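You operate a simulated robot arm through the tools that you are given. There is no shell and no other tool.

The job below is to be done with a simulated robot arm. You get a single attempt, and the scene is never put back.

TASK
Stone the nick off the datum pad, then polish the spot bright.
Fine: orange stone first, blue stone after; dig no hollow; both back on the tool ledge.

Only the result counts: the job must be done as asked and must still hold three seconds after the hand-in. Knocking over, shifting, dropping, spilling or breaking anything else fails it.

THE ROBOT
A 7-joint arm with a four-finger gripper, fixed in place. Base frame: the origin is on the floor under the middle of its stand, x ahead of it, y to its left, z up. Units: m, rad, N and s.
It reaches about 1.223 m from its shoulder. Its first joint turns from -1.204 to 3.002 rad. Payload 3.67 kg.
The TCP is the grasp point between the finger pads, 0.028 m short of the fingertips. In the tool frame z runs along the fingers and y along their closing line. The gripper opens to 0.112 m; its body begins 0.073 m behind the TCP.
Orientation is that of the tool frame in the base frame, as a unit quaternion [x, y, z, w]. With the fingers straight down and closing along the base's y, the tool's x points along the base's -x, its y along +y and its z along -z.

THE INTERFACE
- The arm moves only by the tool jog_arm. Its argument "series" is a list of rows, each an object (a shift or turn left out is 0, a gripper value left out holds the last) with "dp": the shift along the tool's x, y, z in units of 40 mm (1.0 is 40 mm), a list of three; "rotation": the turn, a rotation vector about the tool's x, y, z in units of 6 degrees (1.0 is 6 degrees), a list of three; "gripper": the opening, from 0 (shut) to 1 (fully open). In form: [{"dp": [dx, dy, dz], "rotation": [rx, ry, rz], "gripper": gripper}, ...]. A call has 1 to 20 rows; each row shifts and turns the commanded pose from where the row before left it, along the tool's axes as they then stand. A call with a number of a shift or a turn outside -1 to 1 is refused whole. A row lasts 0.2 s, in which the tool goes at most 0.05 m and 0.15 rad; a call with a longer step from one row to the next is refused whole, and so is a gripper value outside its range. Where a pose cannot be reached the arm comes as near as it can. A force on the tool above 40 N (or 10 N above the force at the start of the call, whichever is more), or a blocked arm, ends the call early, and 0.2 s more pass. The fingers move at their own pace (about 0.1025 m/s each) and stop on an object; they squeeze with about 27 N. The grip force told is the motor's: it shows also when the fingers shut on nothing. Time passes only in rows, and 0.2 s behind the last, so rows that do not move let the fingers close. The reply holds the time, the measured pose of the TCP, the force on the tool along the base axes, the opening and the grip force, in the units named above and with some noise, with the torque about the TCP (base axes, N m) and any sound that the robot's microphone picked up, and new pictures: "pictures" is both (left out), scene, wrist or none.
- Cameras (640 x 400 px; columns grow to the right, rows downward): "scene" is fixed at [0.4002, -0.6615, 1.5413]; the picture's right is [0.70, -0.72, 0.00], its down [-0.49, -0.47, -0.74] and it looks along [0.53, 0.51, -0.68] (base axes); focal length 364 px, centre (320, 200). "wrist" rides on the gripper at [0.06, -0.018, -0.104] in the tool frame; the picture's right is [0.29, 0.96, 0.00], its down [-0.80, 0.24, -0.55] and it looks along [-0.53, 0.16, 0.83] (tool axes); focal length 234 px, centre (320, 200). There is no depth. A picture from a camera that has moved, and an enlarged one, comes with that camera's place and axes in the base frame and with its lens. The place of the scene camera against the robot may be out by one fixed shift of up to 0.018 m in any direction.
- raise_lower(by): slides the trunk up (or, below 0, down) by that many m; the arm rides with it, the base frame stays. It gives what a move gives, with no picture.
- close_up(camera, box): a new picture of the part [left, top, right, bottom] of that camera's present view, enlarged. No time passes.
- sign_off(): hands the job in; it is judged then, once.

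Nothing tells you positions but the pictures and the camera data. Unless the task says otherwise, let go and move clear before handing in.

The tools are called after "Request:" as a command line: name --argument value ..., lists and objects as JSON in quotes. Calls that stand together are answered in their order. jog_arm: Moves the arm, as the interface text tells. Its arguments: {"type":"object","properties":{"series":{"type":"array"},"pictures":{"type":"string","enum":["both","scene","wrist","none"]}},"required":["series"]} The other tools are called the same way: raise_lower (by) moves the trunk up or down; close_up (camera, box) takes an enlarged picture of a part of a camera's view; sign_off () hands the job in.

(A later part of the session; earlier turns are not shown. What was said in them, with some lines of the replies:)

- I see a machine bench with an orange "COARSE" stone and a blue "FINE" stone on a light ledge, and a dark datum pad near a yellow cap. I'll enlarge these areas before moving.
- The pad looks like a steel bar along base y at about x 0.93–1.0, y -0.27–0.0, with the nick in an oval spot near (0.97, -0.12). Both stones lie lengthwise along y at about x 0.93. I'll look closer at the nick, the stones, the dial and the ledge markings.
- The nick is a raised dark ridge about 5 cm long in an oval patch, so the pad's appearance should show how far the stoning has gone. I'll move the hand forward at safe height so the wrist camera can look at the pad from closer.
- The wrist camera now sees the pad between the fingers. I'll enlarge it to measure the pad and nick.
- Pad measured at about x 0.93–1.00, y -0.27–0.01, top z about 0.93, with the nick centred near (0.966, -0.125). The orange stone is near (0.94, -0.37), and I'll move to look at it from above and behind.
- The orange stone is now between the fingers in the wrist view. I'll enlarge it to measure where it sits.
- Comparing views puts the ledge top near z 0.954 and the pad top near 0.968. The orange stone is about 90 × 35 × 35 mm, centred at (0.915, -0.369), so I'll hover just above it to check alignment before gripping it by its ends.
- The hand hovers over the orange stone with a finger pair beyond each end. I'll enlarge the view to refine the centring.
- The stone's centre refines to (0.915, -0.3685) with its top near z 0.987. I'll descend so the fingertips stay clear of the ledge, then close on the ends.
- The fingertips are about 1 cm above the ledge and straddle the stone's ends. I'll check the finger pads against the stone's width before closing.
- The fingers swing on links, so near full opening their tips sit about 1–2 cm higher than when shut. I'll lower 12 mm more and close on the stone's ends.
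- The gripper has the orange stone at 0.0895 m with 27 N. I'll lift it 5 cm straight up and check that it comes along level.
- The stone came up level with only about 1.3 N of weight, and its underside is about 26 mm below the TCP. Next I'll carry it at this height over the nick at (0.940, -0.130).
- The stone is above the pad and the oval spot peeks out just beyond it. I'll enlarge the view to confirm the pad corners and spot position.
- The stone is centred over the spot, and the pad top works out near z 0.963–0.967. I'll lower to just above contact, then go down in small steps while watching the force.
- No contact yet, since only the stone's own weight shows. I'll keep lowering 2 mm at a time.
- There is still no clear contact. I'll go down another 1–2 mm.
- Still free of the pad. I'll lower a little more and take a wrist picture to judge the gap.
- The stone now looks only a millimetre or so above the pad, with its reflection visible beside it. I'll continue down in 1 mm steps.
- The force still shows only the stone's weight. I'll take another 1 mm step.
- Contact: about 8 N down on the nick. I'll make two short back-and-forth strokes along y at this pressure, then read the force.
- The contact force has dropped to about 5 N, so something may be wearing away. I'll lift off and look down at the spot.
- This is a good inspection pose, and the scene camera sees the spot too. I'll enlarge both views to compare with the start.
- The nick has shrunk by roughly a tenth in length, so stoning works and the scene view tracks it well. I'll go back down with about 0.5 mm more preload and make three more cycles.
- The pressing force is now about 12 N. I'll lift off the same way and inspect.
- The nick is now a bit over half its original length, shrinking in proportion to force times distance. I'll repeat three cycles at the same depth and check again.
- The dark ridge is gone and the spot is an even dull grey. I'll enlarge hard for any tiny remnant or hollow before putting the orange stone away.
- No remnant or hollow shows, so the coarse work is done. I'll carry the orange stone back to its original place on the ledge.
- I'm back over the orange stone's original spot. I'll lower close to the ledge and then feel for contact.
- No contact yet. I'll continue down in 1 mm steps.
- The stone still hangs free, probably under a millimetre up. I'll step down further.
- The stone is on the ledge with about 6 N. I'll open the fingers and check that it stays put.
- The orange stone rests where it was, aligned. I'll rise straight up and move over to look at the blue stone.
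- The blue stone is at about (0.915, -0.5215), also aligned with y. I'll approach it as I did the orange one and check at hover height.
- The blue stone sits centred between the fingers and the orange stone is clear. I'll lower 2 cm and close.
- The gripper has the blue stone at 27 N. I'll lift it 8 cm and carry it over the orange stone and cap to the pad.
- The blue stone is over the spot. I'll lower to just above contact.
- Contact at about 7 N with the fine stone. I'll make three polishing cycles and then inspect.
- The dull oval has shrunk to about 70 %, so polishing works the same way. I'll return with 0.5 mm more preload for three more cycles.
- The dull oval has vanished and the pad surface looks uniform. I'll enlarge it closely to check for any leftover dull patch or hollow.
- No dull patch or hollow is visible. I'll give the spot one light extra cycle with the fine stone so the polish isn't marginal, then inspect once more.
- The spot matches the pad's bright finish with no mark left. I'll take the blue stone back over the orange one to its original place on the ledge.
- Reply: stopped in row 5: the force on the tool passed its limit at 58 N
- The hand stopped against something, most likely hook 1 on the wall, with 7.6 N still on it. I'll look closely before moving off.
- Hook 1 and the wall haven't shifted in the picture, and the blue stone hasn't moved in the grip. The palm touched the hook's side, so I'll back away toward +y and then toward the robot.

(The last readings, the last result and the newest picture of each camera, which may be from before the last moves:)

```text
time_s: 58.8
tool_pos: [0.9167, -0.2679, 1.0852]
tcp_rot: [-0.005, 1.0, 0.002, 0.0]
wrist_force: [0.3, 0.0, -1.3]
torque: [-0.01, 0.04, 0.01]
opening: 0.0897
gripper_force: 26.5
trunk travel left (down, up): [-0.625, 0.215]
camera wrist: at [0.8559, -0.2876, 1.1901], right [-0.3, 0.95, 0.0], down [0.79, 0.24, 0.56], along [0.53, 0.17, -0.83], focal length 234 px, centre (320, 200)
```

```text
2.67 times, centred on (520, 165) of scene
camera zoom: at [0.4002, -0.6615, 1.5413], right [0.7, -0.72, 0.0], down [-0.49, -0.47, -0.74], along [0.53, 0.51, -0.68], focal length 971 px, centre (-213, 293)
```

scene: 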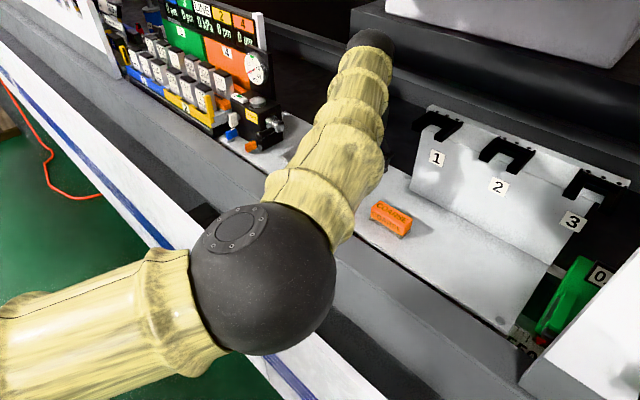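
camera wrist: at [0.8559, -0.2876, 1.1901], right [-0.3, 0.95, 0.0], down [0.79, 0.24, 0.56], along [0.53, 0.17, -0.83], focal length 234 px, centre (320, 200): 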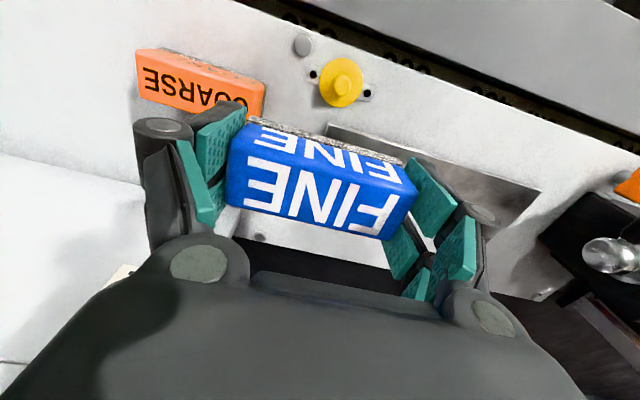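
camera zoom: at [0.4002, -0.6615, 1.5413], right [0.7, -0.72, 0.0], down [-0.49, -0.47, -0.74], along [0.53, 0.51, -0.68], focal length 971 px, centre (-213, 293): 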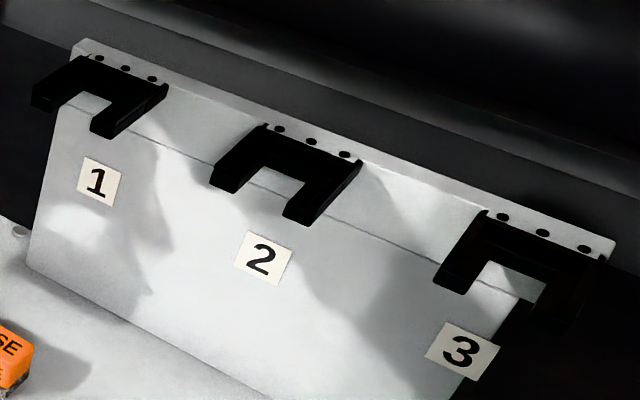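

The hooks and labels match the starting picture exactly, so nothing shifted. I'll straighten the small twist in the hand and go to the blue stone's place, keeping well toward the robot side of the hooks.

Request:
jog_arm --series '[{"dp": [0, 0, 0], "rotation": [0.038, 0, 0.095]}, {"dp": [0.3, 0, 0]}, {"dp": [0.2, -0.908, 0.05]}, {"dp": [0, -0.908, 0.1]}, {"dp": [0, -0.908, 0.1]}, {"dp": [0, -0.908, 0.1]}, {"dp": [0, -0.908, 0.1]}, {"dp": [0, -0.908, 0.1]}, {"dp": [-0.1, -0.908, 0.1]}, {"dp": [0, 0, 0]}]'

```text
time_s: 61.0
tool_pos: [0.8987, -0.5235, 1.0591]
tcp_rot: [0.001, 1.0, -0.001, 0.0]
wrist_force: [0.1, -0.8, -2.0]
torque: [-0.01, -0.03, 0.03]
opening: 0.0897
gripper_force: 27.5
trunk travel left (down, up): [-0.625, 0.215]
camera wrist: at [0.838, -0.54, 1.164], right [-0.29, 0.96, 0.0], down [0.8, 0.24, 0.56], along [0.53, 0.16, -0.83], focal length 234 px, centre (320, 200)
```

scene: 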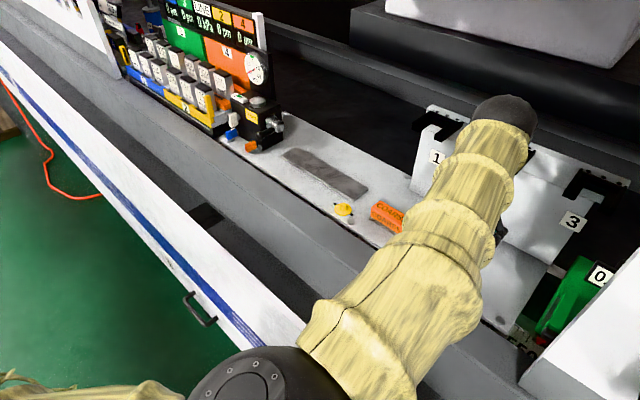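
wrist: 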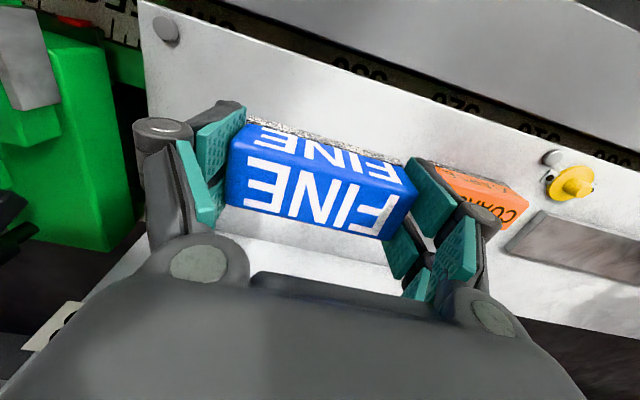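

The hand is straight again and over the blue stone's place, about 1.5 cm short in x. I'll shift to x 0.9155 and lower toward the ledge.

Request:
jog_arm --series '[{"dp": [-0.39, 0, 0.3]}, {"dp": [0, 0, 0.7]}, {"dp": [0, 0, 0.6]}, {"dp": [0, 0, 0.2]}, {"dp": [0, 0, 0.08]}, {"dp": [0, 0, 0]}]' --pictures "wrist"

```text
time_s: 62.4
tool_pos: [0.9132, -0.5224, 0.9848]
tcp_rot: [0.001, 1.0, 0.001, 0.001]
wrist_force: [-0.4, 0.7, -0.5]
torque: [0.01, -0.02, 0.03]
opening: 0.0898
gripper_force: 27.2
trunk travel left (down, up): [-0.625, 0.215]
camera wrist: at [0.8529, -0.5405, 1.0898], right [-0.29, 0.96, 0.0], down [0.8, 0.24, 0.56], along [0.53, 0.16, -0.83], focal length 234 px, centre (320, 200)
```

wrist: 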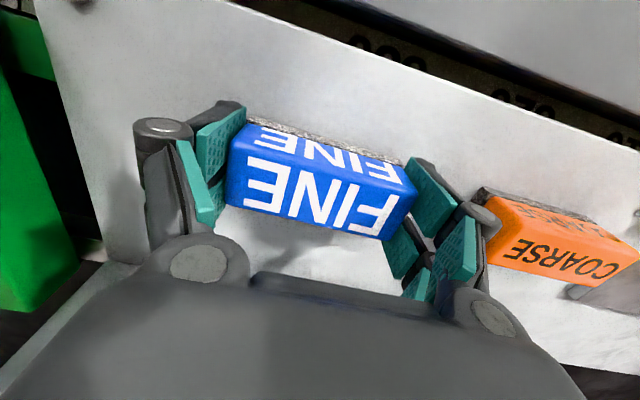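

The stone is a few millimetres above the ledge and clear of the orange one. I'll step down until it touches.

Request:
jog_arm --series '[{"dp": [0, 0, 0.03]}, {"dp": [0, 0, 0.03]}, {"dp": [0, 0, 0.03]}, {"dp": [0, 0, 0]}]' --pictures "none"

```text
time_s: 63.4
tool_pos: [0.9142, -0.5243, 0.9809]
tcp_rot: [0.0, 1.0, 0.002, 0.001]
wrist_force: [-0.4, -0.2, -1.2]
torque: [0.01, -0.04, 0.0]
opening: 0.0895
gripper_force: 26.8
trunk travel left (down, up): [-0.625, 0.215]
```

Request:
jog_arm --series '[{"dp": [0, 0, 0.025]}, {"dp": [0, 0, 0]}]' --pictures "none"

```text
time_s: 64.0
tool_pos: [0.9149, -0.5237, 0.9809]
tcp_rot: [0.001, 1.0, 0.001, 0.002]
wrist_force: [1.3, -1.8, 3.4]
torque: [-0.18, 0.06, 0.06]
opening: 0.0897
gripper_force: 27.0
trunk travel left (down, up): [-0.625, 0.215]
```

The stone touches the ledge with about 4–5 N. I'll open the fingers and check it.

Request:
jog_arm --series '[{"dp": [0, 0, -0.01], "gripper": 0.85}, {"gripper": 1.0}, {"gripper": 1.0}, {"gripper": 1.0}]' --pictures "wrist"

```text
time_s: 65.0
tool_pos: [0.9152, -0.5241, 0.9797]
tcp_rot: [0.0, 1.0, 0.002, 0.002]
wrist_force: [-0.4, 0.6, 0.8]
torque: [-0.02, 0.02, 0.0]
opening: 0.1119
gripper_force: 0.0
trunk travel left (down, up): [-0.625, 0.215]
camera wrist: at [0.8545, -0.542, 1.0844], right [-0.29, 0.96, 0.0], down [0.8, 0.24, 0.56], along [0.53, 0.16, -0.83], focal length 234 px, centre (320, 200)
```

wrist: 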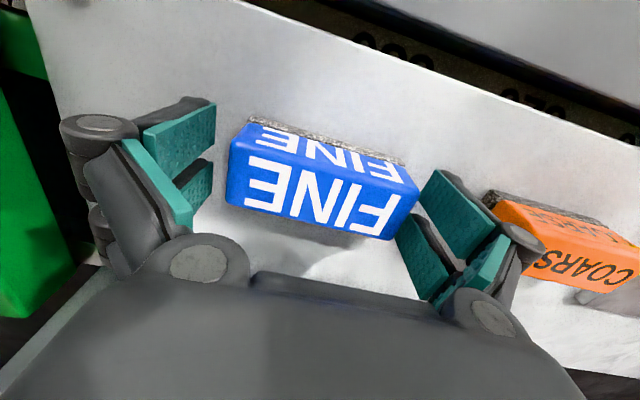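

The blue stone rests on the ledge beside the orange one, free of the fingers. I'll lift straight up, then back toward the robot away from the hooks.

Request:
jog_arm --series '[{"dp": [0, 0, -0.4]}, {"dp": [0, 0, -0.8]}, {"dp": [0, 0, -0.7]}, {"dp": [0.8, 0, -0.5]}, {"dp": [0.9, 0, -0.5]}, {"dp": [0.9, 0, -0.5]}, {"dp": [0.9, 0.3, -0.5]}, {"dp": [0.9, 0.5, -0.3]}, {"dp": [0.5, 0.9, 0]}, {"dp": [0.2, 0.95, 0]}, {"dp": [0.2, 0.95, 0]}, {"dp": [0.2, 0.95, 0]}, {"dp": [0, 0.98, 0]}, {"dp": [0, 0.98, 0]}, {"dp": [0, 0.98, 0]}, {"dp": [0, 0.98, 0]}, {"dp": [0, 0, 0]}]'

```text
time_s: 68.6
tool_pos: [0.6933, -0.1866, 1.1504]
tcp_rot: [0.001, 1.0, 0.001, 0.001]
wrist_force: [-0.3, 0.4, -0.7]
torque: [0.02, -0.02, -0.01]
opening: 0.1117
gripper_force: 0.0
trunk travel left (down, up): [-0.625, 0.215]
camera wrist: at [0.6329, -0.2038, 1.2552], right [-0.29, 0.96, 0.0], down [0.8, 0.24, 0.56], along [0.53, 0.16, -0.83], focal length 234 px, centre (320, 200)
```

scene: 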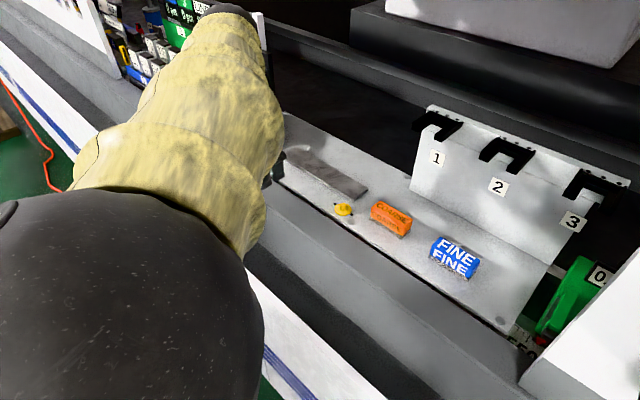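
wrist: 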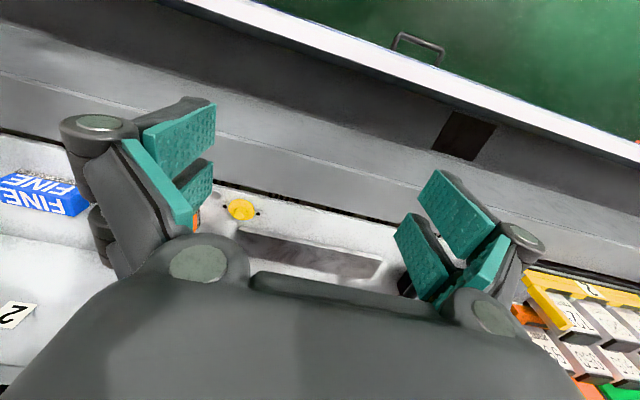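

The hand is clear, both stones stand on the ledge where they began, and the pad looks clean. I'll take final close-ups to check the whole scene against the start.

Request:
close_up --camera "scene" --box '[260, 130, 420, 230]'

Request:
close_up --camera "scene" --box '[380, 180, 540, 280]'

Request:
close_up --camera "wrist" --box '[210, 190, 410, 290]'

Request:
close_up --camera "scene" --box '[400, 90, 640, 240]'

```text
4.00 times, centred on (340, 180) of scene
camera zoom: at [0.4002, -0.6615, 1.5413], right [0.7, -0.72, 0.0], down [-0.49, -0.47, -0.74], along [0.53, 0.51, -0.68], focal length 1457 px, centre (240, 280)
```

zoom: 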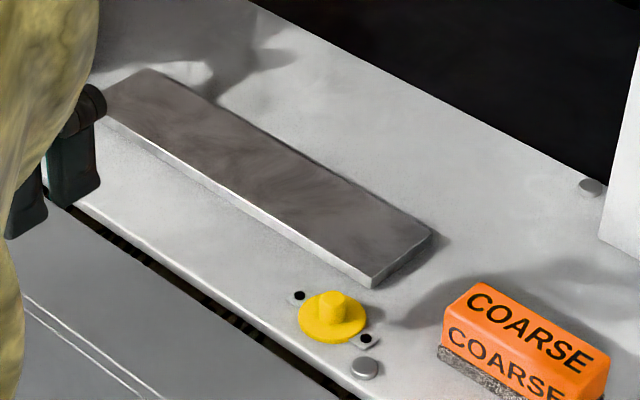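

```text
4.00 times, centred on (460, 230) of scene
camera zoom: at [0.4002, -0.6615, 1.5413], right [0.7, -0.72, 0.0], down [-0.49, -0.47, -0.74], along [0.53, 0.51, -0.68], focal length 1457 px, centre (-240, 80)
```

zoom: 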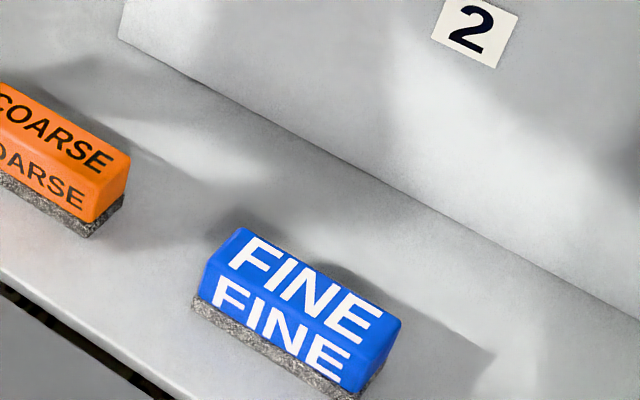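

```text
3.20 times, centred on (310, 240) of wrist
camera zoom: at [0.6329, -0.2038, 1.2552], right [-0.29, 0.96, 0.0], down [0.8, 0.24, 0.56], along [0.53, 0.16, -0.83], focal length 749 px, centre (352, 72)
```

zoom: 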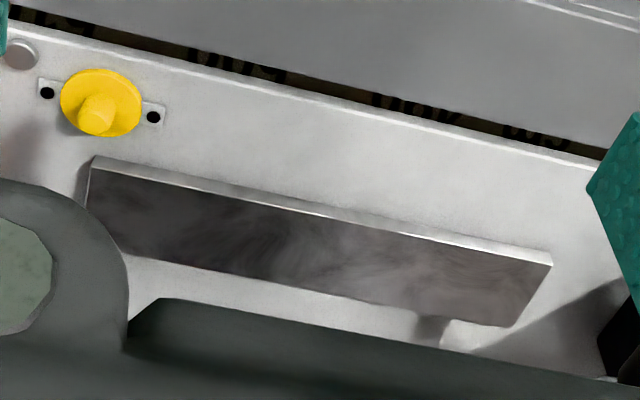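

```text
2.67 times, centred on (520, 165) of scene
camera zoom: at [0.4002, -0.6615, 1.5413], right [0.7, -0.72, 0.0], down [-0.49, -0.47, -0.74], along [0.53, 0.51, -0.68], focal length 971 px, centre (-213, 293)
```

zoom: 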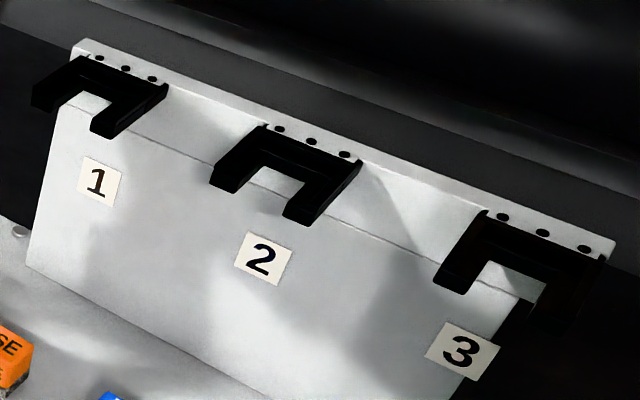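

The nick and dull patch are gone with no hollow visible, both stones are back in their original places, and the cap, hooks and wall match the start. The hand is empty and clear, so I'm handing in.

Request:
sign_off

```text
The job is handed in.
```

I stoned the nick off the datum pad with the orange stone. Then I polished the spot with the blue one until it matched the rest of the pad. In the final close-ups there is no trace of the nick or the dull patch, and no hollow. I judged this by eye and had no depth measurement.

- **Stones:** both are back on the ledge in their original places, and the hand is empty and clear.
- **Contact with hook 1:** while I was carrying the blue stone back, the hand bumped hook 1 on the wall. The force peaked at 58 N, above the 40 N limit, so the move stopped itself. I backed off and took a wider path. The hook and wall look the same as at the start, and the stone did not slip in the grip.
- **Last polish:** after the dull patch had disappeared I made one extra light cycle with the blue stone, to be sure the polish was not marginal.
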